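You operate a simulated robot arm through the tools that you are given. There is no shell and no other tool. Be economical: measure what you need, move in short steps, check, and stop when the job is done.

You run a simulated robot arm. Do the job below in one go: nothing can be reset, and whatever is moved stays where it is left.

JOB
Zero the white tester with the white capped bottle, then switch it off.
Fine: put the bottle back.

It is judged by the outcome, as a careful person would: the job done as asked, and still so three seconds after it is handed in. It fails if anything else is knocked over, pushed out of place, dropped, spilled or broken.

ROBOT AND FRAMES
A 7-joint arm with a two-finger parallel gripper, fixed in place. Base frame: the origin is at the foot of the arm, x ahead of it, y to its left, z up. Readings come in m, rad, newtons and seconds.
Its first joint turns from -2.897 to 2.897 rad. Payload 4.4 kg.
The tool frame sits at the grasp point between the pads (the TCP): z along the fingers, y along the line on which they close. The tips reach 0.023 m beyond it. Largest opening 0.094 m; finger width 0.038, thickness 0.01; the body of the gripper, 0.054 by 0.096 m, starts 0.039 m behind the TCP.
Orientation is that of the tool frame in the base frame, as [roll, pitch, yaw] about the fixed x, y, z axes, in that order (R = Rz(yaw) Ry(pitch) Rx(roll)). With the fingers straight down and closing along the base's y, the tool's x points along the base's -x, its y along +y and its z along -z.

CONTROLS
- The arm moves only by the tool servo_tool. Its argument "plan" is a list of rows, each a list of 7 numbers: the shift along the tool's x, y, z in m, then the turn, a rotation vector about the tool's x, y, z in rad, then the finger opening in m, from 0 to 0.094. In form: [[dx, dy, dz, wx, wy, wz, gripper], ...]. A call has 1 to 12 rows; each row shifts and turns the commanded pose from where the row before left it, along the tool's axes as they then stand. Rows are played at 5 a second. More than 0.05 m and 0.15 rad between two rows, or a gripper value outside its range, and nothing of the call is played. A pose out of reach is approached as far as the arm can. The call stops where the force on the tool passes 90 N (or 10 N more than at its start, if that is more) or the arm is blocked; 0.2 s more then pass. The fingers move at their own pace (about 0.072 m/s each) and stop on an object; they squeeze with about 20 N. The grip force told is the motor's: it shows also when the fingers shut on nothing. Time passes only in rows, and 0.2 s behind the last, so rows that do not move let the fingers close. The reply holds the time, the measured pose of the TCP, the force on the tool along the base axes, the opening and the grip force, in the units named above and with some noise, and new pictures: "show" is both (left out), scene, wrist or none.
- Cameras (640 x 400 px; columns grow to the right, rows downward): "scene" is fixed at [0.0497, 0.6493, 1.6755]; the picture's right is [-0.48, -0.88, 0.00], its down [-0.53, 0.29, -0.80] and it looks along [0.70, -0.38, -0.60] (base axes); focal length 366 px, centre (320, 200). "wrist" rides on the gripper at [0.086, 0.016, -0.074] in the tool frame; the picture's right is [-0.18, 0.98, 0.00], its down [-0.58, -0.11, -0.81] and it looks along [-0.79, -0.15, 0.59] (tool axes); focal length 243 px, centre (320, 200). There is no depth. A picture from a camera that has moved, and an enlarged one, comes with that camera's place and axes in the base frame and with its lens.
- inspect(camera, box): a new picture of the part [left, top, right, bottom] of that camera's present view, enlarged. It takes no simulated time.
- sign_off(): hands the job in; it is judged then, once.

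Work in short steps. Places have to be worked out from the pictures, the camera data and where the tool is seen: move nearer, look again, correct. Check each grasp and each placing, and mend what went wrong. You have 120 turns and 200 pictures in all, those below and enlarged ones among them. Open the gripper and draw the arm clear of the work before you hand the job in, unless the task says otherwise; then end with one line.

The tools are called after "Call:" as name(argument=value, ...) on one line, values as JSON. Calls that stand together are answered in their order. servo_tool: Moves the arm, as the interface text tells. Its arguments: {"type":"object","properties":{"plan":{"type":"array","items":{"type":"array","items":{"type":"number"}}},"show":{"type":"string","enum":["both","scene","wrist","none"]}},"required":["plan"]} The other tools are called the same way: inspect (camera, box) takes an enlarged picture of a part of a camera's view; sign_off () hands the job in.

At the start:

```text
time_s: 0.0
tool_pos: [0.5611, 0.2147, 1.297]
tcp_rot: [3.14, 0.001, 3.141]
wrist_force: [0.2, -0.3, -0.2]
width: 0.0938
gripper_force: 0.1
```

scene: 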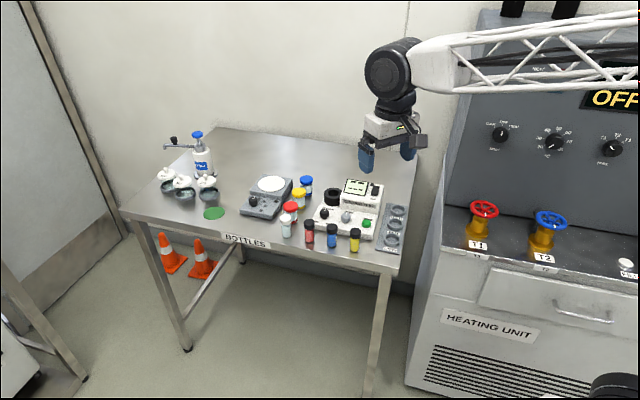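
wrist: 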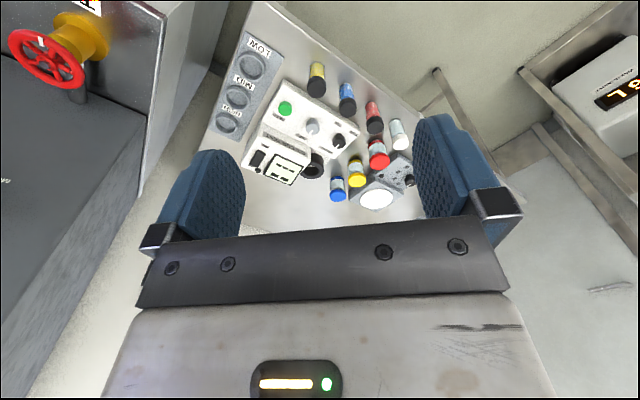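

I'll take closer looks at the table first.

Call:
inspect(camera="scene", box=[230, 160, 420, 280])

Call:
inspect(camera="wrist", box=[200, 20, 440, 220])

Call:
inspect(camera="scene", box=[300, 165, 410, 255])

```text
3.33 times, centred on (325, 220) of scene
camera zoom: at [0.0497, 0.6493, 1.6755], right [-0.48, -0.88, 0.0], down [-0.53, 0.29, -0.8], along [0.7, -0.38, -0.6], focal length 1218 px, centre (303, 133)
```

zoom: 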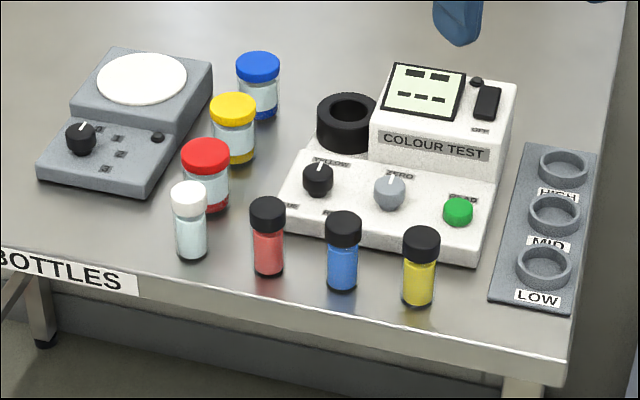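

```text
2.00 times, centred on (320, 120) of wrist
camera zoom: at [0.4739, 0.2307, 1.3711], right [0.18, 0.98, 0.0], down [0.58, -0.11, 0.81], along [0.79, -0.15, -0.59], focal length 485 px, centre (320, 360)
```

zoom: 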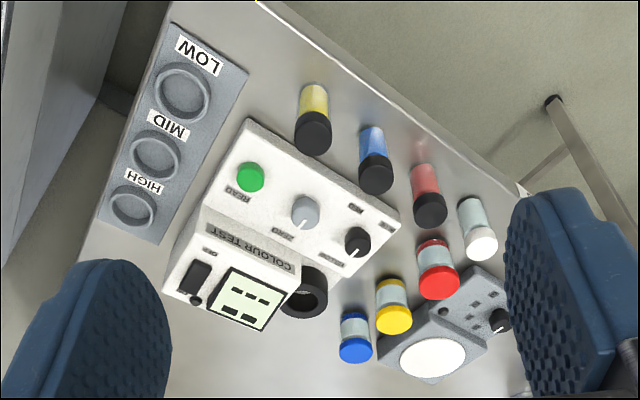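

```text
4.44 times, centred on (355, 210) of scene
camera zoom: at [0.0497, 0.6493, 1.6755], right [-0.48, -0.88, 0.0], down [-0.53, 0.29, -0.8], along [0.7, -0.38, -0.6], focal length 1624 px, centre (164, 156)
```

zoom: 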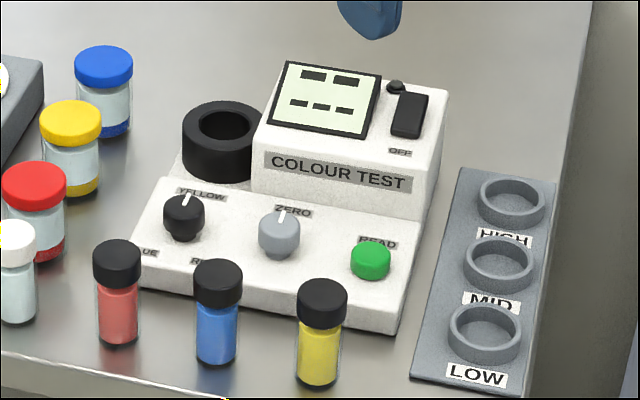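

The tester has a black well, a selector knob, a ZERO knob, a READ button and a rocker switch. I estimate the white bottle at (0.845, 0.337) and the well near (0.89, 0.135). I'm moving to get a closer wrist view.

Call:
servo_tool(plan=[[0.02, 0.005, 0.04, 0, 0, 0, 0.094], [0.02, 0.005, 0.04, 0, 0, 0, 0.094], [0.02, 0.005, 0.04, 0, 0, 0, 0.094], [0, 0, 0, 0, 0, 0, 0.094], [0, 0, 0, 0, 0, 0, 0.094]], show="wrist")

```text
time_s: 1.2
tool_pos: [0.5005, 0.2302, 1.1757]
tcp_rot: [-3.141, 0.001, -3.141]
wrist_force: [-0.2, -0.4, -0.2]
width: 0.0938
gripper_force: 0.0
camera wrist: at [0.414, 0.2468, 1.2494], right [0.18, 0.98, 0.0], down [0.58, -0.11, 0.81], along [0.79, -0.15, -0.59], focal length 243 px, centre (320, 200)
```

wrist: 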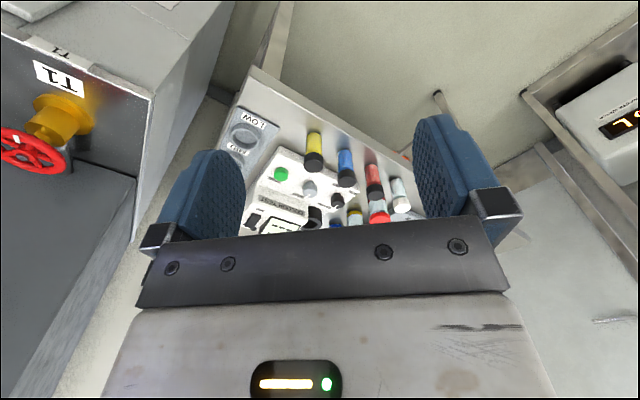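

The wrist camera looks forward over the fingers, so I'll move forward to bring the tester into the upper half of the picture.

Call:
servo_tool(plan=[[-0.04, 0, 0, 0, 0, 0, 0.094], [-0.04, 0, 0, 0, 0, 0, 0.094], [-0.04, 0, 0, 0, 0, 0, 0.094], [-0.04, 0, 0, 0, 0, 0, 0.094], [0, 0, 0, 0, 0, 0, 0.094]], show="none")

Call:
inspect(camera="wrist", box=[160, 0, 480, 200])

```text
time_s: 2.4
tool_pos: [0.6608, 0.2292, 1.1769]
tcp_rot: [-3.141, 0.002, 3.14]
wrist_force: [0.1, 0.8, 0.0]
width: 0.094
gripper_force: 0.0
```

```text
2.00 times, centred on (320, 100) of wrist
camera zoom: at [0.5743, 0.2442, 1.2506], right [0.18, 0.98, 0.0], down [0.58, -0.11, 0.81], along [0.79, -0.15, -0.59], focal length 485 px, centre (320, 400)
```

zoom: 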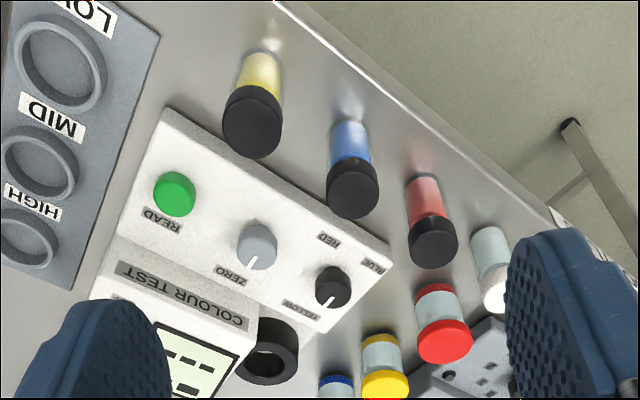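

The views agree: well at about (0.897, 0.135), ZERO knob at (0.78, 0.16), and the panel runs at roughly 45°. I'll rotate so the fingers close perpendicular to the panel, which clears the display block, and approach the bottle from above.

Call:
servo_tool(plan=[[-0.01, 0, 0, 0, 0, -0.13, 0.094], [-0.01, 0, 0, 0, 0, -0.13, 0.094], [-0.01, 0, 0, 0, 0, -0.13, 0.094], [-0.01, 0, 0, 0, 0, -0.13, 0.08], [-0.01, 0, 0, 0, 0, -0.13, 0.06], [-0.01, 0, 0, 0, 0, -0.12, 0.06], [0, 0, 0, 0, 0, 0, 0.06]])

```text
time_s: 4.0
tool_pos: [0.7149, 0.2485, 1.1775]
tcp_rot: [3.14, 0.003, -2.371]
wrist_force: [0.1, -0.4, 0.4]
width: 0.0602
gripper_force: 0.1
camera wrist: at [0.6423, 0.1996, 1.2509], right [-0.55, 0.83, 0.0], down [0.49, 0.33, 0.81], along [0.67, 0.45, -0.59], focal length 243 px, centre (320, 200)
```

scene: 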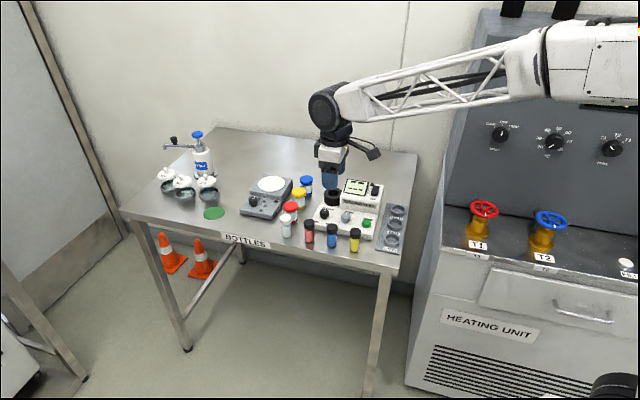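
wrist: 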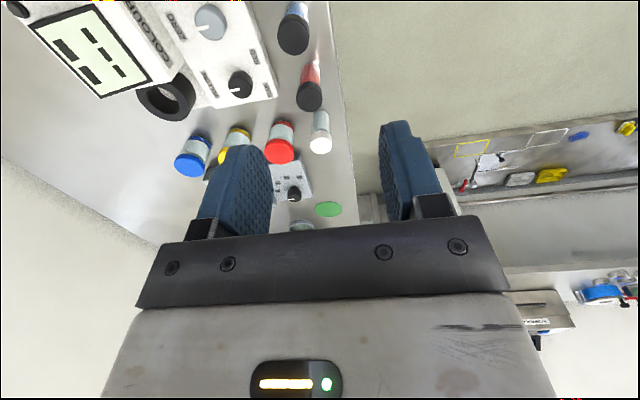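

The white cap is at about (0.845, 0.336). I'll move to directly above it at z ≈ 1.06 and check.

Call:
servo_tool(plan=[[-0.04, -0.007, 0, 0, 0, 0, 0.06], [-0.04, -0.007, 0, 0, 0, 0, 0.06], [-0.04, -0.007, 0, 0, 0, 0, 0.06], [-0.034, -0.007, 0.0, 0, 0, 0, 0.06], [0, 0, 0.04, 0, 0, 0, 0.06], [0, 0, 0.04, 0, 0, 0, 0.06], [0, 0, 0.035, 0, 0, 0, 0.06], [0, 0, 0, 0, 0, 0, 0.06]], show="wrist")

Call:
inspect(camera="scene", box=[230, 160, 420, 280])

```text
time_s: 5.8
tool_pos: [0.8438, 0.3334, 1.0591]
tcp_rot: [-3.14, 0.0, -2.372]
wrist_force: [0.9, -0.4, -0.2]
width: 0.06
gripper_force: 0.2
camera wrist: at [0.7706, 0.2858, 1.1339], right [-0.55, 0.83, 0.0], down [0.49, 0.33, 0.81], along [0.67, 0.45, -0.59], focal length 243 px, centre (320, 200)
```

wrist: 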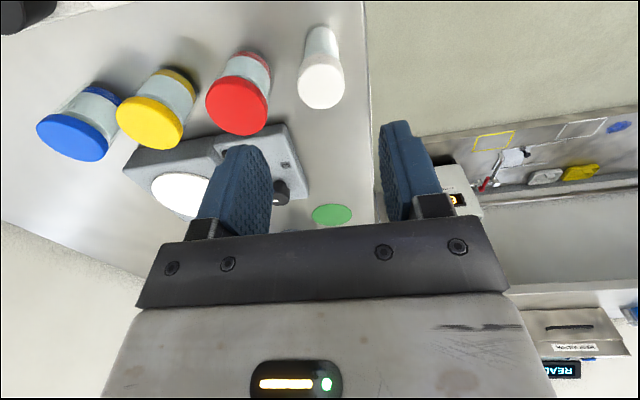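

```text
3.33 times, centred on (325, 220) of scene
camera zoom: at [0.0497, 0.6493, 1.6755], right [-0.48, -0.88, 0.0], down [-0.53, 0.29, -0.8], along [0.7, -0.38, -0.6], focal length 1218 px, centre (303, 133)
```

zoom: 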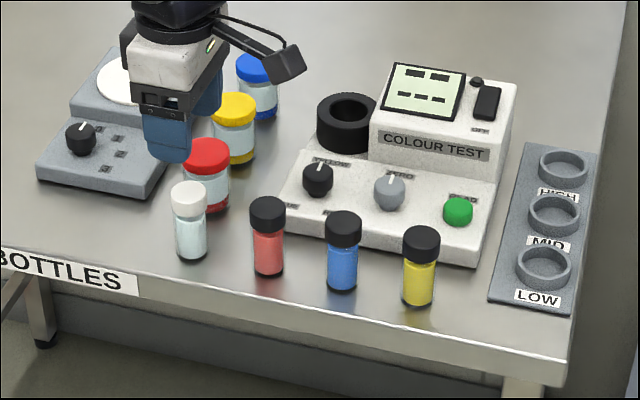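

The bottle is centred under the tool and the red jar leaves about 7 mm of clearance if I narrow the opening. I'll descend onto the cap.

Call:
servo_tool(plan=[[0, 0, 0.02, 0, 0, 0, 0.048], [0, 0, 0.025, 0, 0, 0, 0.048], [0, 0, 0.025, 0, 0, 0, 0.048], [0, 0, 0.017, 0, 0, 0, 0.048], [0, 0, 0, 0, 0, 0, 0.048]], show="wrist")

Call:
inspect(camera="scene", box=[250, 180, 350, 250])

```text
time_s: 7.0
tool_pos: [0.8453, 0.3347, 0.9758]
tcp_rot: [3.141, 0.0, -2.374]
wrist_force: [-0.5, 0.1, -0.1]
width: 0.0482
gripper_force: 0.0
camera wrist: at [0.772, 0.2872, 1.0489], right [-0.55, 0.83, 0.0], down [0.49, 0.33, 0.81], along [0.67, 0.45, -0.59], focal length 243 px, centre (320, 200)
```

wrist: 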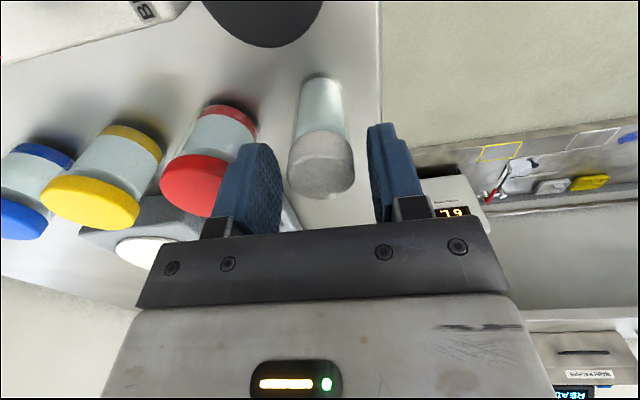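

```text
5.71 times, centred on (300, 215) of scene
camera zoom: at [0.0497, 0.6493, 1.6755], right [-0.48, -0.88, 0.0], down [-0.53, 0.29, -0.8], along [0.7, -0.38, -0.6], focal length 2088 px, centre (434, 114)
```

zoom: 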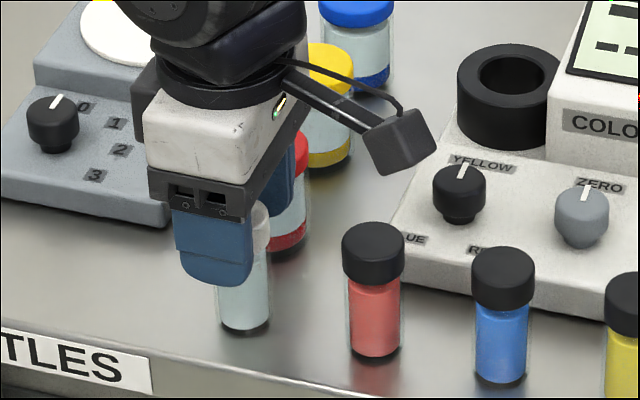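

The cap is between the fingers, so I'll lower slightly and close.

Call:
servo_tool(plan=[[0.002, 0, 0.005, 0, 0, 0, 0.048], [0, 0, 0, 0, 0, 0, 0.02], [0, 0, 0, 0, 0, 0, 0.02], [0, 0, 0, 0, 0, 0, 0.02]], show="wrist")

Call:
inspect(camera="scene", box=[250, 180, 350, 250])

```text
time_s: 8.0
tool_pos: [0.8441, 0.3329, 0.9706]
tcp_rot: [-3.14, 0.0, -2.373]
wrist_force: [0.2, -0.4, 0.0]
width: 0.0323
gripper_force: 20.1
camera wrist: at [0.7707, 0.2856, 1.0439], right [-0.55, 0.83, 0.0], down [0.49, 0.33, 0.81], along [0.67, 0.45, -0.59], focal length 243 px, centre (320, 200)
```

wrist: 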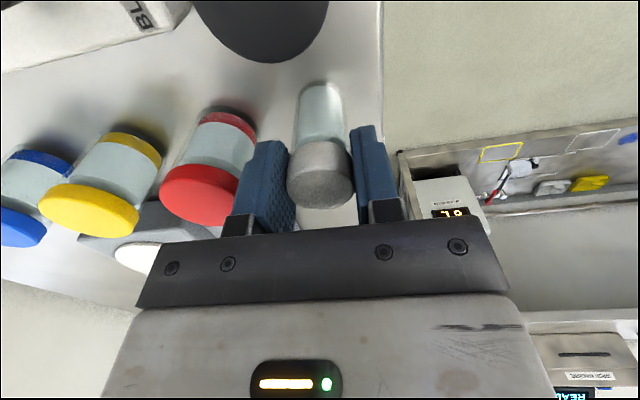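

```text
5.71 times, centred on (300, 215) of scene
camera zoom: at [0.0497, 0.6493, 1.6755], right [-0.48, -0.88, 0.0], down [-0.53, 0.29, -0.8], along [0.7, -0.38, -0.6], focal length 2088 px, centre (434, 114)
```

zoom: 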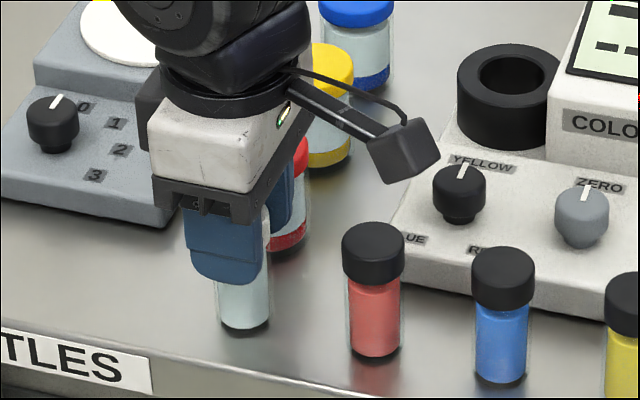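

The cap is gripped at 32 mm with 20 N. I'll lift it well clear and carry it above the well.

Call:
servo_tool(plan=[[0, 0, -0.02, 0, 0, 0, 0.02], [0, 0, -0.035, 0, 0, 0, 0.02], [0, 0, -0.035, 0, 0, 0, 0.02], [0, 0, -0.025, 0, 0, 0, 0.02], [0.019, -0.036, 0, 0, 0, 0, 0.02], [0.019, -0.036, 0, 0, 0, 0, 0.02], [0.019, -0.036, 0, 0, 0, 0, 0.02], [0.019, -0.036, 0, 0, 0, 0, 0.02], [0.021, -0.035, 0, 0, 0, 0, 0.02], [0, 0, 0, 0, 0, 0, 0.02]], show="wrist")

Call:
inspect(camera="scene", box=[280, 130, 400, 240])

```text
time_s: 10.2
tool_pos: [0.8991, 0.1365, 1.0885]
tcp_rot: [-3.141, 0.0, -2.373]
wrist_force: [0.5, -0.6, -0.3]
width: 0.0322
gripper_force: 20.7
camera wrist: at [0.8262, 0.0881, 1.1618], right [-0.55, 0.83, 0.0], down [0.49, 0.33, 0.81], along [0.67, 0.44, -0.59], focal length 243 px, centre (320, 200)
```

wrist: 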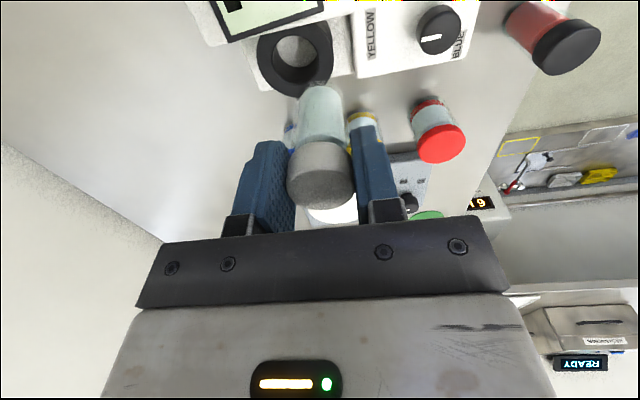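

```text
3.64 times, centred on (340, 185) of scene
camera zoom: at [0.0497, 0.6493, 1.6755], right [-0.48, -0.88, 0.0], down [-0.53, 0.29, -0.8], along [0.7, -0.38, -0.6], focal length 1329 px, centre (247, 254)
```

zoom: 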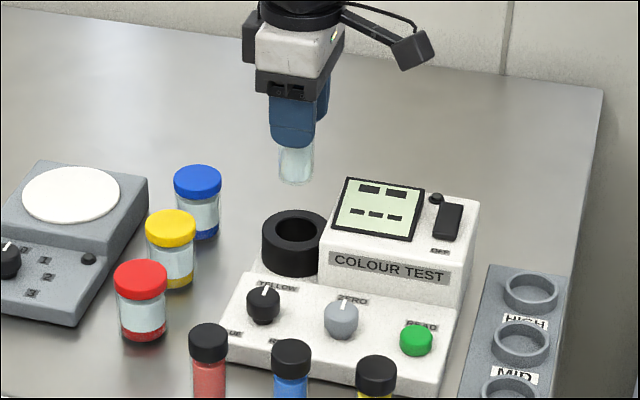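

Combining both rays, the ring top is at about z = 0.94, with the well centre a bit off from here. I'll enlarge to refine it.

Call:
inspect(camera="wrist", box=[220, 0, 380, 100])

Call:
inspect(camera="scene", box=[300, 160, 380, 210])

```text
4.00 times, centred on (300, 50) of wrist
camera zoom: at [0.8262, 0.0881, 1.1618], right [-0.55, 0.83, 0.0], down [0.49, 0.33, 0.81], along [0.67, 0.44, -0.59], focal length 970 px, centre (400, 800)
```

zoom: 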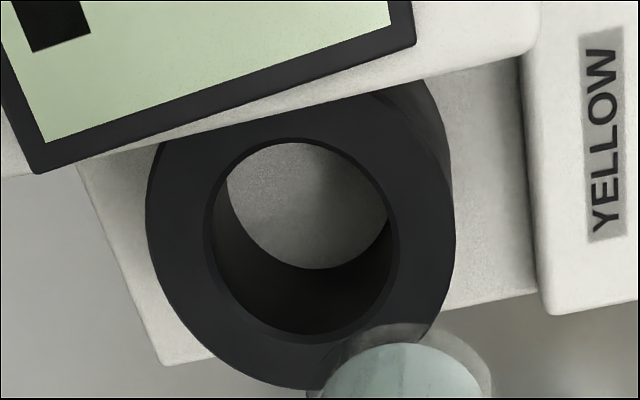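

```text
8.00 times, centred on (340, 185) of scene
camera zoom: at [0.0497, 0.6493, 1.6755], right [-0.48, -0.88, 0.0], down [-0.53, 0.29, -0.8], along [0.7, -0.38, -0.6], focal length 2924 px, centre (160, 320)
```

zoom: 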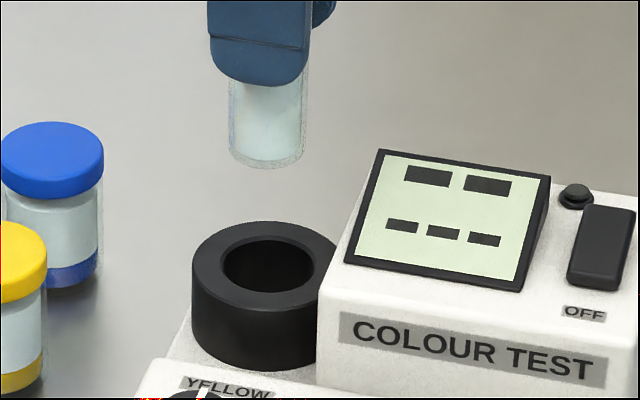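

The two views now triangulate well: ring top at z ≈ 0.943, and the bottle needs shifting about (-4.5, -22) mm in tool x, y. The hole is about 41 mm wide against a 32 mm bottle. I'll shift, go partway down and check.

Call:
servo_tool(plan=[[-0.0045, -0.022, 0, 0, 0, 0, 0.02], [0, 0, 0.03, 0, 0, 0, 0.02], [0, 0, 0.03, 0, 0, 0, 0.02], [0, 0, 0, 0, 0, 0, 0.02], [0, 0, 0, 0, 0, 0, 0.02]], show="wrist")

Call:
inspect(camera="scene", box=[300, 160, 380, 210])

Call:
inspect(camera="wrist", box=[220, 0, 420, 125])

```text
time_s: 11.4
tool_pos: [0.9191, 0.1251, 1.0264]
tcp_rot: [-3.142, -0.002, -2.373]
wrist_force: [-0.4, -0.4, -1.0]
width: 0.032
gripper_force: 20.1
camera wrist: at [0.8456, 0.0771, 1.1006], right [-0.55, 0.83, 0.0], down [0.49, 0.33, 0.81], along [0.67, 0.45, -0.59], focal length 243 px, centre (320, 200)
```

wrist: 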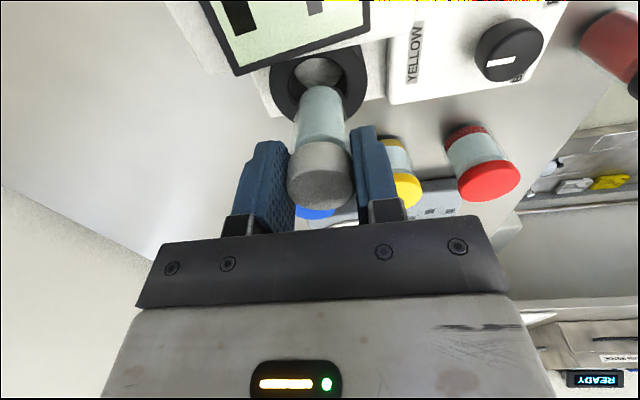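

```text
8.00 times, centred on (340, 185) of scene
camera zoom: at [0.0497, 0.6493, 1.6755], right [-0.48, -0.88, 0.0], down [-0.53, 0.29, -0.8], along [0.7, -0.38, -0.6], focal length 2924 px, centre (160, 320)
```

zoom: 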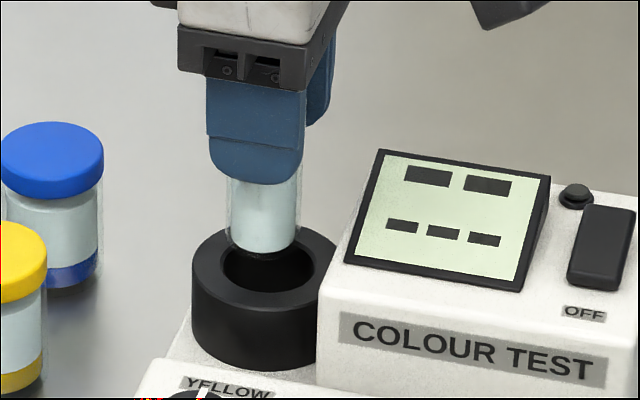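

```text
3.20 times, centred on (320, 62) of wrist
camera zoom: at [0.8456, 0.0771, 1.1006], right [-0.55, 0.83, 0.0], down [0.49, 0.33, 0.81], along [0.67, 0.45, -0.59], focal length 776 px, centre (320, 640)
```

zoom: 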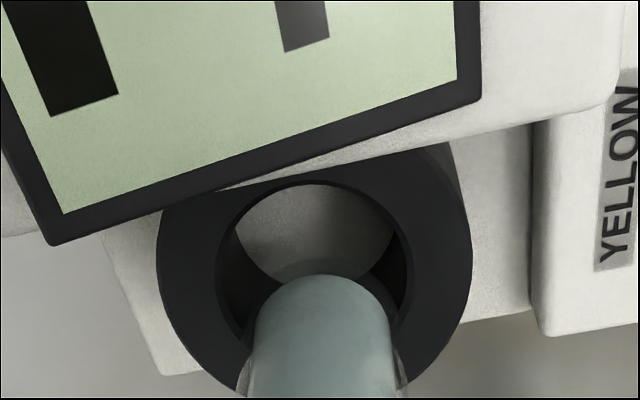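

The bottle is nearly over the hole, needing about (+2, -2) mm. I'll correct and lower until its bottom is about 1 cm inside the well.

Call:
servo_tool(plan=[[0.002, -0.002, 0, 0, 0, 0, 0.02], [0, 0, 0.008, 0, 0, 0, 0.02], [0, 0, 0.007, 0, 0, 0, 0.02], [0, 0, 0.005, 0, 0, 0, 0.02], [0, 0, 0, 0, 0, 0, 0.02]], show="none")

Call:
inspect(camera="scene", box=[300, 160, 380, 210])

Call:
inspect(camera="wrist", box=[220, 0, 420, 125])

```text
time_s: 12.6
tool_pos: [0.9182, 0.1216, 1.0055]
tcp_rot: [3.141, 0.001, -2.373]
wrist_force: [0.8, 0.9, -0.8]
width: 0.0321
gripper_force: 20.2
```

```text
8.00 times, centred on (340, 185) of scene
camera zoom: at [0.0497, 0.6493, 1.6755], right [-0.48, -0.88, 0.0], down [-0.53, 0.29, -0.8], along [0.7, -0.38, -0.6], focal length 2924 px, centre (160, 320)
```

zoom: 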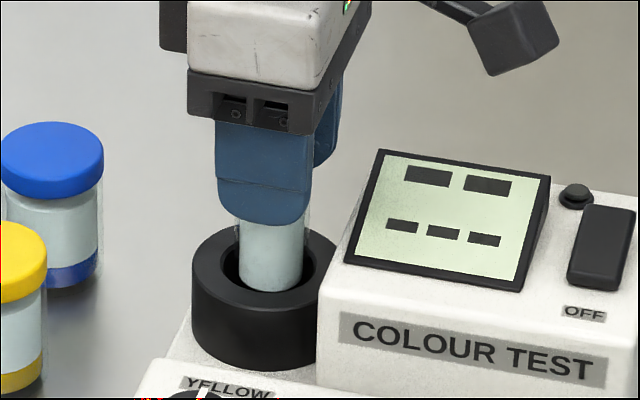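

```text
3.20 times, centred on (320, 62) of wrist
camera zoom: at [0.8448, 0.0732, 1.0793], right [-0.55, 0.83, 0.0], down [0.49, 0.33, 0.81], along [0.67, 0.45, -0.59], focal length 776 px, centre (320, 640)
```

zoom: 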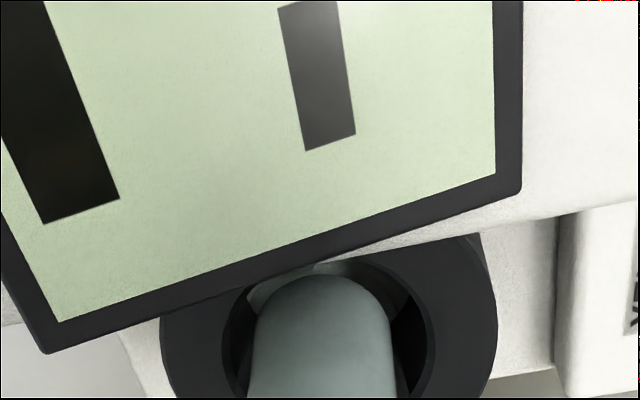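

The bottle is inside the hole with clearance all round, so I'll continue down in small steps.

Call:
servo_tool(plan=[[0, 0.001, 0.005, 0, 0, 0, 0.02], [0, 0, 0.005, 0, 0, 0, 0.02], [0, 0, 0, 0, 0, 0, 0.02]], show="none")

Call:
inspect(camera="scene", box=[300, 160, 380, 210])

```text
time_s: 13.4
tool_pos: [0.9172, 0.1229, 0.9954]
tcp_rot: [3.141, 0.0, -2.372]
wrist_force: [0.6, 0.0, -0.4]
width: 0.032
gripper_force: 19.3
```

```text
8.00 times, centred on (340, 185) of scene
camera zoom: at [0.0497, 0.6493, 1.6755], right [-0.48, -0.88, 0.0], down [-0.53, 0.29, -0.8], along [0.7, -0.38, -0.6], focal length 2924 px, centre (160, 320)
```

zoom: 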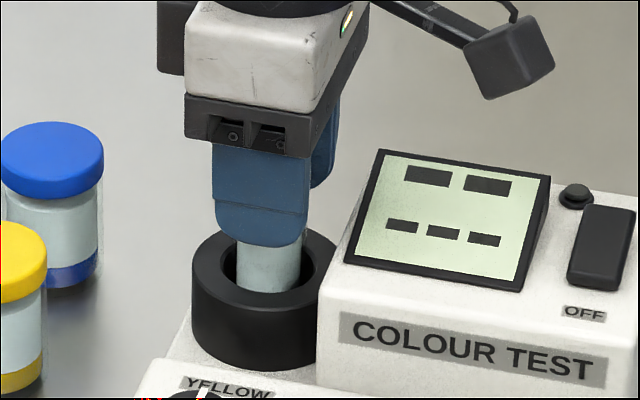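

No contact yet, so I'll continue down.

Call:
servo_tool(plan=[[0, 0, 0.004, 0, 0, 0, 0.02], [0, 0, 0.004, 0, 0, 0, 0.02], [0, 0, 0, 0, 0, 0, 0.02]], show="none")

Call:
inspect(camera="scene", box=[300, 160, 380, 210])

```text
time_s: 14.2
tool_pos: [0.9172, 0.1239, 0.9871]
tcp_rot: [3.14, -0.001, -2.371]
wrist_force: [0.8, -0.1, -1.1]
width: 0.0322
gripper_force: 19.8
```

```text
8.00 times, centred on (340, 185) of scene
camera zoom: at [0.0497, 0.6493, 1.6755], right [-0.48, -0.88, 0.0], down [-0.53, 0.29, -0.8], along [0.7, -0.38, -0.6], focal length 2924 px, centre (160, 320)
```

zoom: 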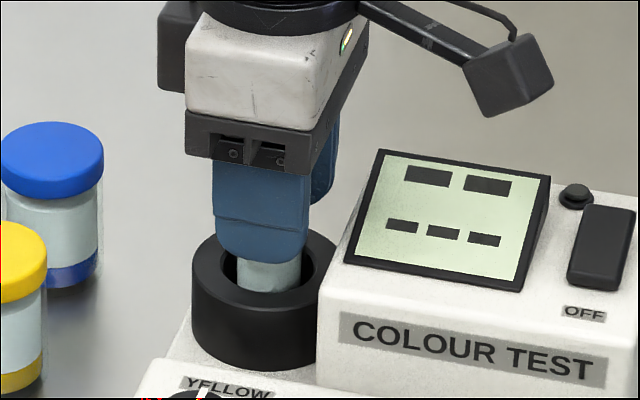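

Still free, so I'll keep stepping down and watch for contact force.

Call:
servo_tool(plan=[[0, 0, 0.003, 0, 0, 0, 0.02], [0, 0, 0.003, 0, 0, 0, 0.02]], show="none")

```text
time_s: 14.8
tool_pos: [0.9177, 0.1223, 0.9826]
tcp_rot: [3.141, 0.001, -2.372]
wrist_force: [-2.2, 0.8, 3.4]
width: 0.0322
gripper_force: 20.2
```

Contact was felt at z ≈ 0.9825, so the bottle is at the bottom of the well. I'll release it, rise straight up and look.

Call:
servo_tool(plan=[[0, 0, -0.001, 0, 0, 0, 0.032], [0, 0, 0, 0, 0, 0, 0.055], [0, 0, 0, 0, 0, 0, 0.055], [0, 0, -0.03, 0, 0, 0, 0.055], [0, 0, -0.04, 0, 0, 0, 0.055], [0, 0, -0.04, 0, 0, 0, 0.055], [0, 0, -0.04, 0, 0, 0, 0.055], [0, 0, 0, 0, 0, 0, 0.055]], show="wrist")

Call:
inspect(camera="scene", box=[290, 160, 400, 250])

```text
time_s: 16.6
tool_pos: [0.9177, 0.1235, 1.1338]
tcp_rot: [-3.141, 0.0, -2.372]
wrist_force: [-0.1, -0.6, -0.5]
width: 0.055
gripper_force: 0.1
camera wrist: at [0.8439, 0.0753, 1.2071], right [-0.55, 0.83, 0.0], down [0.49, 0.33, 0.81], along [0.67, 0.45, -0.59], focal length 243 px, centre (320, 200)
```

wrist: 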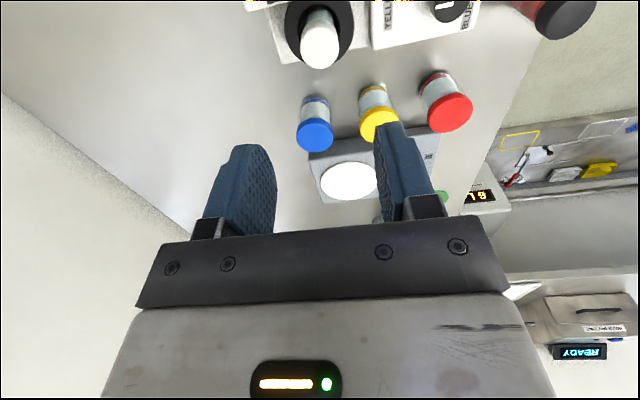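

```text
4.44 times, centred on (345, 205) of scene
camera zoom: at [0.0497, 0.6493, 1.6755], right [-0.48, -0.88, 0.0], down [-0.53, 0.29, -0.8], along [0.7, -0.38, -0.6], focal length 1624 px, centre (209, 178)
```

zoom: 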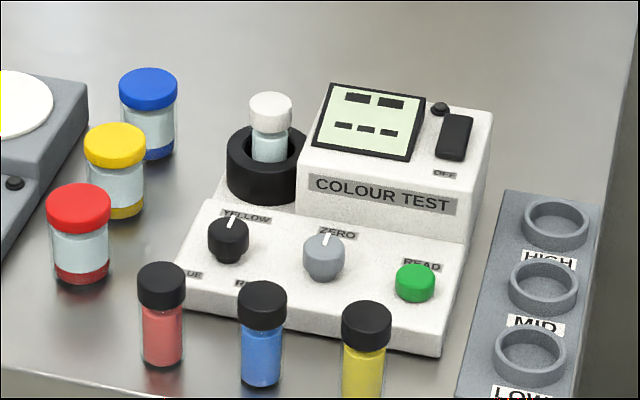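

The bottle is seated in the well. Next I'll rotate so the camera faces the display, then hover over READ at about (0.737, 0.112, 0.94).

Call:
servo_tool(plan=[[0, 0, 0, 0, 0, 0.145, 0.05], [0, 0, 0, 0, 0, 0.145, 0.04], [0, 0, 0, 0, 0, 0.145, 0.03], [0, 0, 0, 0, 0, 0.145, 0.0], [0, 0, 0, 0, 0, 0.145, 0.0], [0, 0, 0, 0, 0, 0.145, 0.0], [0, 0, 0, 0, 0, 0.145, 0.0], [0, 0, 0, 0, 0, 0.145, 0.0], [0, 0, 0, 0, 0, 0.145, 0.0], [0, 0, 0, 0, 0, 0.145, 0.0], [0, 0, 0, 0, 0, 0.125, 0.0]], show="none")

Call:
servo_tool(plan=[[0.035, -0.035, 0, 0, 0, 0, 0.0], [0.035, -0.035, 0, 0, 0, 0, 0.0], [0.035, -0.035, 0, 0, 0, 0, 0.0], [0.012, -0.033, 0, 0, 0, 0, 0.0], [0, 0, 0, 0, 0, 0, 0.0], [0, 0, 0, 0, 0, 0, 0.0]], show="both")

```text
time_s: 19.0
tool_pos: [0.9175, 0.124, 1.1326]
tcp_rot: [-3.141, 0.001, 2.335]
wrist_force: [-0.2, -0.3, 0.5]
width: 0.0
gripper_force: 20.0
```

```text
time_s: 20.4
tool_pos: [0.7365, 0.1101, 1.1323]
tcp_rot: [3.142, 0.001, 2.334]
wrist_force: [-0.1, 0.8, 0.5]
width: 0.0001
gripper_force: 20.3
camera wrist: at [0.6884, 0.1833, 1.2067], right [0.84, 0.55, 0.0], down [0.32, -0.49, 0.81], along [0.44, -0.67, -0.59], focal length 243 px, centre (320, 200)
```

scene: 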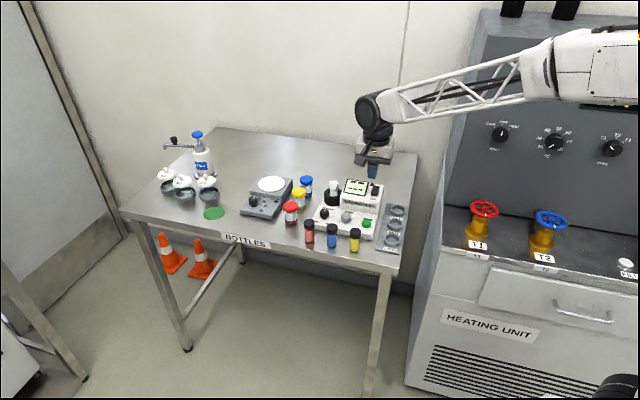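
wrist: 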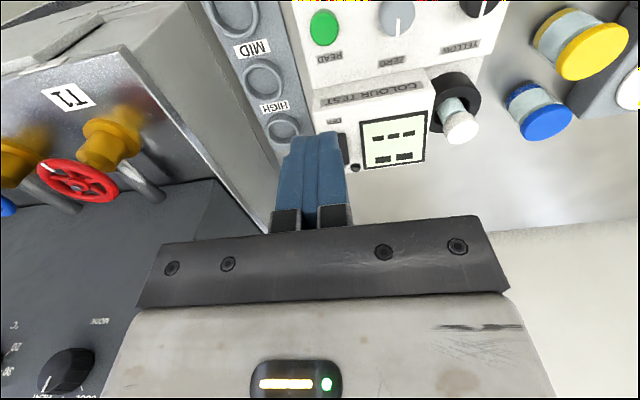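

READ is directly below the closed fingertips. I'll descend to just above it and look at the display.

Call:
servo_tool(plan=[[0, 0.001, 0.04, 0, 0, 0, 0.0], [0, 0, 0.04, 0, 0, 0, 0.0], [0, 0, 0.04, 0, 0, 0, 0.0], [0, 0, 0.03, 0, 0, 0, 0.0], [0, 0, 0, 0, 0, 0, 0.0]], show="wrist")

Call:
inspect(camera="scene", box=[310, 160, 420, 250])

```text
time_s: 21.6
tool_pos: [0.7377, 0.1133, 0.9813]
tcp_rot: [-3.141, 0.001, 2.334]
wrist_force: [0.2, 0.1, 0.2]
width: 0.0001
gripper_force: 20.0
camera wrist: at [0.6892, 0.1852, 1.0565], right [0.84, 0.55, 0.0], down [0.32, -0.49, 0.81], along [0.44, -0.67, -0.59], focal length 243 px, centre (320, 200)
```

wrist: 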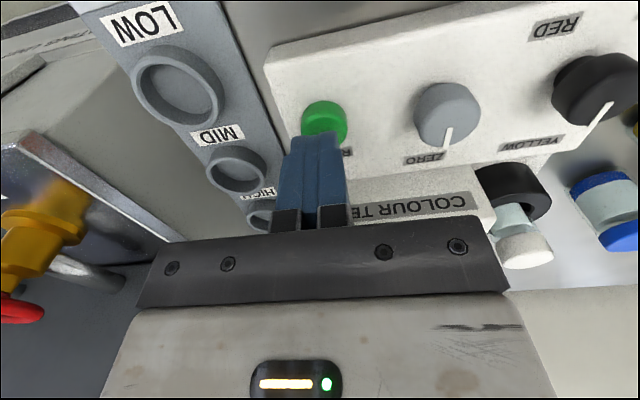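

```text
4.44 times, centred on (365, 205) of scene
camera zoom: at [0.0497, 0.6493, 1.6755], right [-0.48, -0.88, 0.0], down [-0.53, 0.29, -0.8], along [0.7, -0.38, -0.6], focal length 1624 px, centre (120, 178)
```

zoom: 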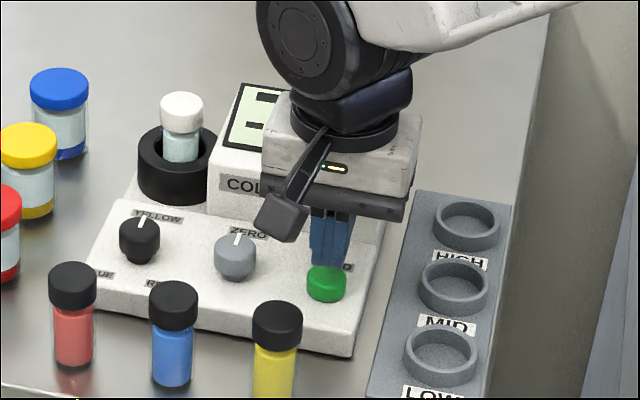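

The tip is over the button. I'll press down in small steps.

Call:
servo_tool(plan=[[0.003, 0, 0.008, 0, 0, 0, 0.0], [0, 0, 0.005, 0, 0, 0, 0.0], [0, 0, 0.003, 0, 0, 0, 0.0], [0, 0, 0.003, 0, 0, 0, 0.0]], show="none")

Call:
inspect(camera="scene", box=[310, 160, 420, 250])

```text
time_s: 22.6
tool_pos: [0.7352, 0.1158, 0.9645]
tcp_rot: [3.141, 0.0, 2.335]
wrist_force: [-0.5, -0.7, 1.3]
width: 0.0
gripper_force: 19.9
```

```text
4.44 times, centred on (365, 205) of scene
camera zoom: at [0.0497, 0.6493, 1.6755], right [-0.48, -0.88, 0.0], down [-0.53, 0.29, -0.8], along [0.7, -0.38, -0.6], focal length 1624 px, centre (120, 178)
```

zoom: 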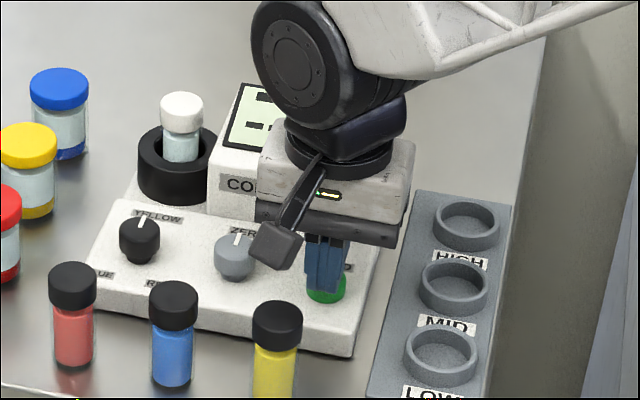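

Contact is just beginning, so I'll press a few millimetres more.

Call:
servo_tool(plan=[[0, 0, 0.002, 0, 0, 0, 0.0], [0, 0, 0.002, 0, 0, 0, 0.0]], show="none")

Call:
inspect(camera="scene", box=[310, 160, 420, 250])

```text
time_s: 23.2
tool_pos: [0.7358, 0.1157, 0.9583]
tcp_rot: [-3.142, -0.001, 2.336]
wrist_force: [-0.2, 2.0, 2.3]
width: 0.0001
gripper_force: 19.6
```

```text
4.44 times, centred on (365, 205) of scene
camera zoom: at [0.0497, 0.6493, 1.6755], right [-0.48, -0.88, 0.0], down [-0.53, 0.29, -0.8], along [0.7, -0.38, -0.6], focal length 1624 px, centre (120, 178)
```

zoom: 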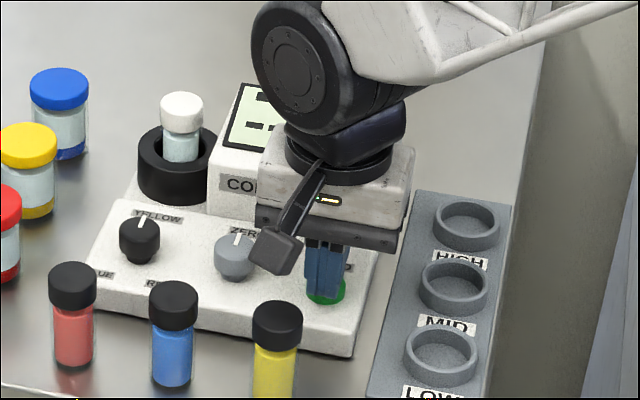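

Call:
servo_tool(plan=[[0, 0, 0.002, 0, 0, 0, 0.0], [0, 0, 0.002, 0, 0, 0, 0.0], [0, 0, 0, 0, 0, 0, 0.0]], show="none")

Call:
servo_tool(plan=[[0, 0, -0.01, 0, 0, 0, 0.0], [0, 0, -0.02, 0, 0, 0, 0.0], [0, 0, -0.04, 0, 0, 0, 0.0], [0, 0, -0.04, 0, 0, 0, 0.0], [0, 0, -0.04, 0, 0, 0, 0.0], [0, 0, 0, 0, 0, 0, 0.0]], show="wrist")

Call:
inspect(camera="scene", box=[310, 160, 420, 250])

```text
time_s: 24.0
tool_pos: [0.7369, 0.1139, 0.9557]
tcp_rot: [3.141, 0.004, 2.337]
wrist_force: [-8.0, 5.7, 22.0]
width: 0.0
gripper_force: 20.4
```

```text
time_s: 25.4
tool_pos: [0.7326, 0.1132, 1.1037]
tcp_rot: [-3.141, 0.0, 2.337]
wrist_force: [-0.9, -0.4, 0.4]
width: 0.0003
gripper_force: 19.4
camera wrist: at [0.6852, 0.1865, 1.1785], right [0.84, 0.55, 0.0], down [0.32, -0.49, 0.81], along [0.44, -0.67, -0.59], focal length 243 px, centre (320, 200)
```

wrist: 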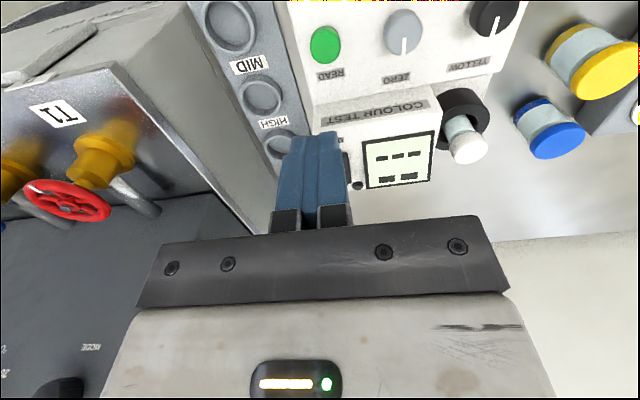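

```text
4.44 times, centred on (365, 205) of scene
camera zoom: at [0.0497, 0.6493, 1.6755], right [-0.48, -0.88, 0.0], down [-0.53, 0.29, -0.8], along [0.7, -0.38, -0.6], focal length 1624 px, centre (120, 178)
```

zoom: 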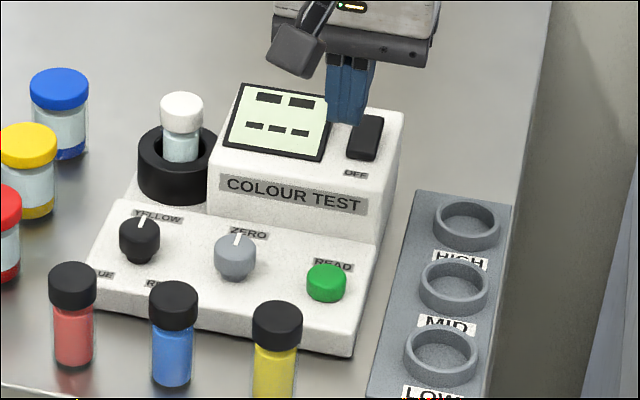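

The display still shows dashes after a full press. I'll look closely at the display, the switch and the small dome.

Call:
inspect(camera="scene", box=[338, 172, 402, 212])

Call:
inspect(camera="wrist", box=[300, 80, 460, 200])

Call:
inspect(camera="wrist", box=[280, 0, 540, 130])

```text
10.00 times, centred on (370, 192) of scene
camera zoom: at [0.0497, 0.6493, 1.6755], right [-0.48, -0.88, 0.0], down [-0.53, 0.29, -0.8], along [0.7, -0.38, -0.6], focal length 3655 px, centre (-180, 280)
```

zoom: 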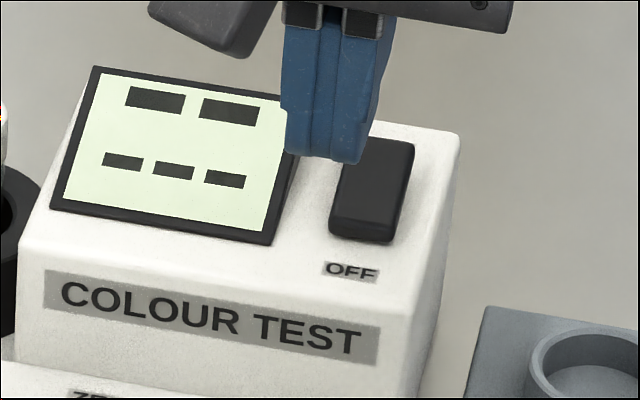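

```text
3.33 times, centred on (380, 140) of wrist
camera zoom: at [0.6852, 0.1865, 1.1785], right [0.84, 0.55, 0.0], down [0.32, -0.49, 0.81], along [0.44, -0.67, -0.59], focal length 809 px, centre (120, 400)
```

zoom: 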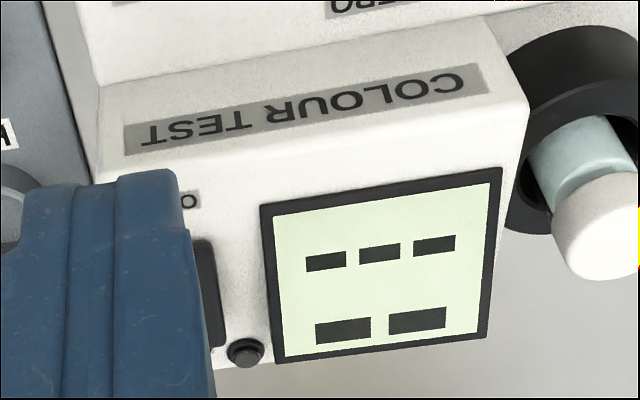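

```text
2.46 times, centred on (410, 65) of wrist
camera zoom: at [0.6852, 0.1865, 1.1785], right [0.84, 0.55, 0.0], down [0.32, -0.49, 0.81], along [0.44, -0.67, -0.59], focal length 597 px, centre (98, 532)
```

zoom: 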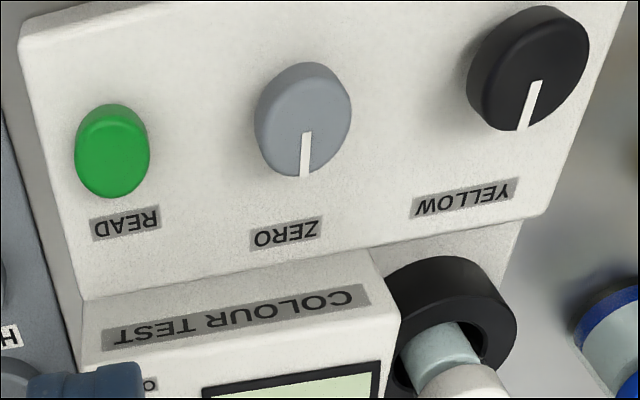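

I need to know whether the instrument is actually on, since the lamp dome looks dark. I'll shift sideways to see the rocker's tilt.

Call:
servo_tool(plan=[[0.0, 0.04, 0, 0, 0, 0, 0.0], [0.0, 0.04, 0, 0, 0, 0, 0.0], [0, 0, 0, 0, 0, 0, 0.0]], show="none")

Call:
inspect(camera="wrist", box=[160, 40, 360, 165])

Call:
inspect(camera="scene", box=[366, 176, 390, 206])

```text
time_s: 26.2
tool_pos: [0.7933, 0.17, 1.1059]
tcp_rot: [-3.14, -0.001, 2.335]
wrist_force: [0.1, 0.4, -0.7]
width: 0.0
gripper_force: 20.1
```

```text
3.20 times, centred on (260, 102) of wrist
camera zoom: at [0.7452, 0.243, 1.1796], right [0.84, 0.55, 0.0], down [0.32, -0.49, 0.81], along [0.44, -0.67, -0.59], focal length 776 px, centre (512, 512)
```

zoom: 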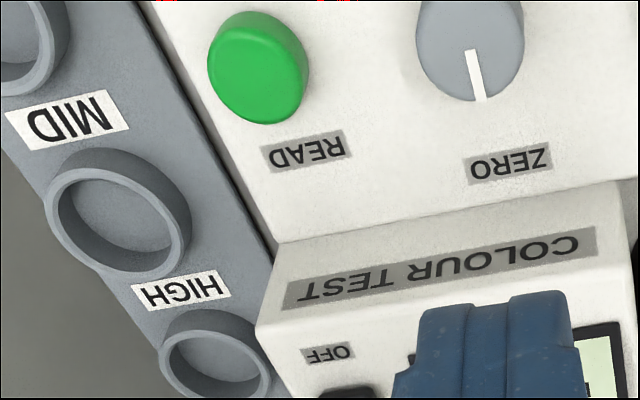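

```text
13.33 times, centred on (378, 191) of scene
camera zoom: at [0.0497, 0.6493, 1.6755], right [-0.48, -0.88, 0.0], down [-0.53, 0.29, -0.8], along [0.7, -0.38, -0.6], focal length 4873 px, centre (-453, 320)
```

zoom: 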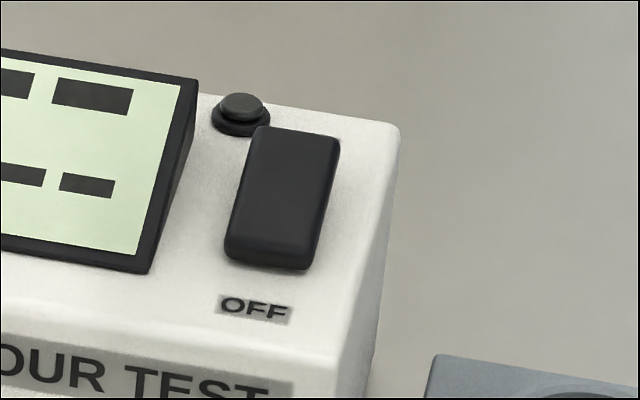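

The rocker's OFF end stands proud, so it is on. The display may only be live while READ is held, so I'll press and hold READ and watch.

Call:
servo_tool(plan=[[0.0, -0.04, 0.03, 0, 0, 0, 0.0], [0.002, -0.039, 0.03, 0, 0, 0, 0.0], [0, 0, 0.04, 0, 0, 0, 0.0], [0, 0, 0.03, 0, 0, 0, 0.0], [0, 0, 0.012, 0, 0, 0, 0.0], [0, 0, 0.004, 0, 0, 0, 0.0], [0, 0, 0.003, 0, 0, 0, 0.0], [0, 0, 0.002, 0, 0, 0, 0.0], [0, 0, 0, 0, 0, 0, 0.0], [0, 0, 0, 0, 0, 0, 0.0]], show="none")

Call:
inspect(camera="scene", box=[320, 170, 400, 230])

Call:
inspect(camera="wrist", box=[240, 60, 480, 240])

```text
time_s: 28.4
tool_pos: [0.7362, 0.1172, 0.9554]
tcp_rot: [3.14, 0.002, 2.336]
wrist_force: [3.6, -10.7, 25.9]
width: 0.0
gripper_force: 19.6
```

```text
6.67 times, centred on (360, 200) of scene
camera zoom: at [0.0497, 0.6493, 1.6755], right [-0.48, -0.88, 0.0], down [-0.53, 0.29, -0.8], along [0.7, -0.38, -0.6], focal length 2436 px, centre (53, 200)
```

zoom: 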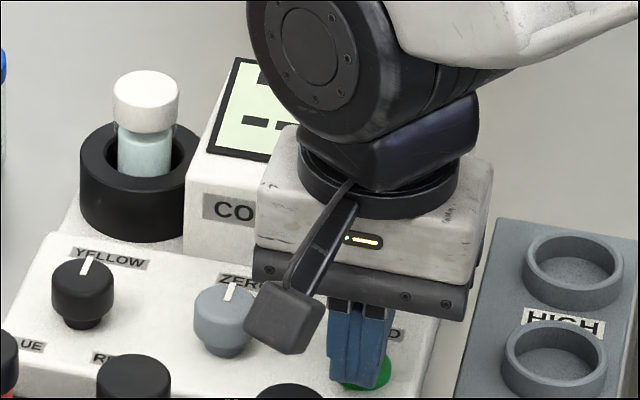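

```text
2.22 times, centred on (360, 150) of wrist
camera zoom: at [0.6875, 0.19, 1.0295], right [0.84, 0.55, 0.0], down [0.32, -0.5, 0.81], along [0.44, -0.67, -0.59], focal length 539 px, centre (231, 311)
```

zoom: 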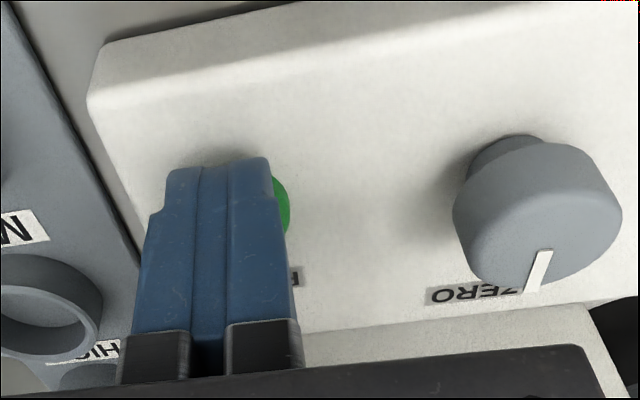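

Still dashes, so the zero must be set with the ZERO knob. I'll rise and hover over the knob with open fingers.

Call:
servo_tool(plan=[[0, 0, -0.02, 0, 0, 0, 0.0], [0, 0, -0.04, 0, 0, 0, 0.02], [0.001, 0.03, 0, 0, 0, 0, 0.06], [0.001, 0.0315, 0, 0, 0, 0, 0.06], [0, 0, 0, 0, 0, 0, 0.06], [0, 0, 0, 0, 0, 0, 0.06]], show="wrist")

Call:
inspect(camera="scene", box=[320, 160, 400, 240])

```text
time_s: 29.8
tool_pos: [0.7781, 0.1598, 1.0149]
tcp_rot: [3.141, -0.001, 2.336]
wrist_force: [-0.3, 0.5, 0.7]
width: 0.0599
gripper_force: 0.0
camera wrist: at [0.7293, 0.2342, 1.0892], right [0.84, 0.55, 0.0], down [0.32, -0.49, 0.81], along [0.44, -0.67, -0.59], focal length 243 px, centre (320, 200)
```

wrist: 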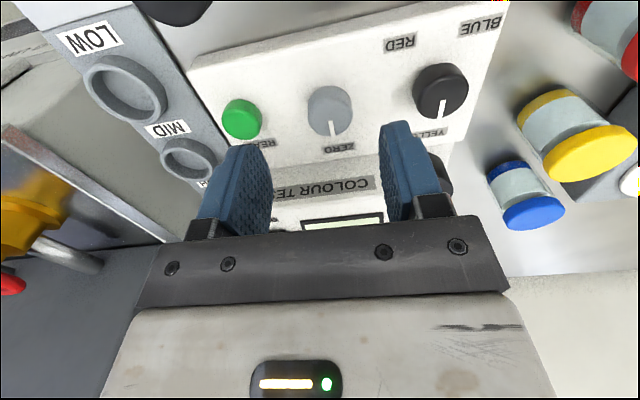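

```text
5.00 times, centred on (360, 200) of scene
camera zoom: at [0.0497, 0.6493, 1.6755], right [-0.48, -0.88, 0.0], down [-0.53, 0.29, -0.8], along [0.7, -0.38, -0.6], focal length 1827 px, centre (120, 200)
```

zoom: 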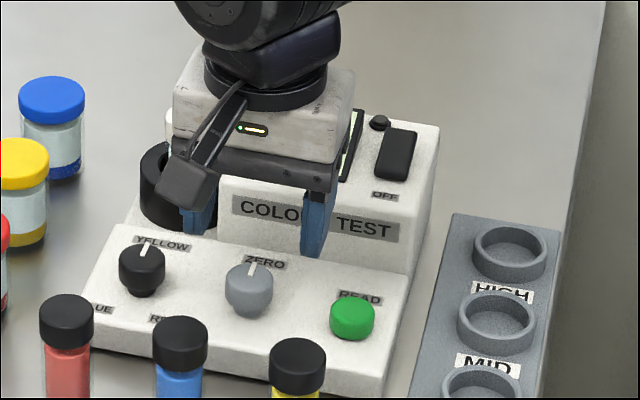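

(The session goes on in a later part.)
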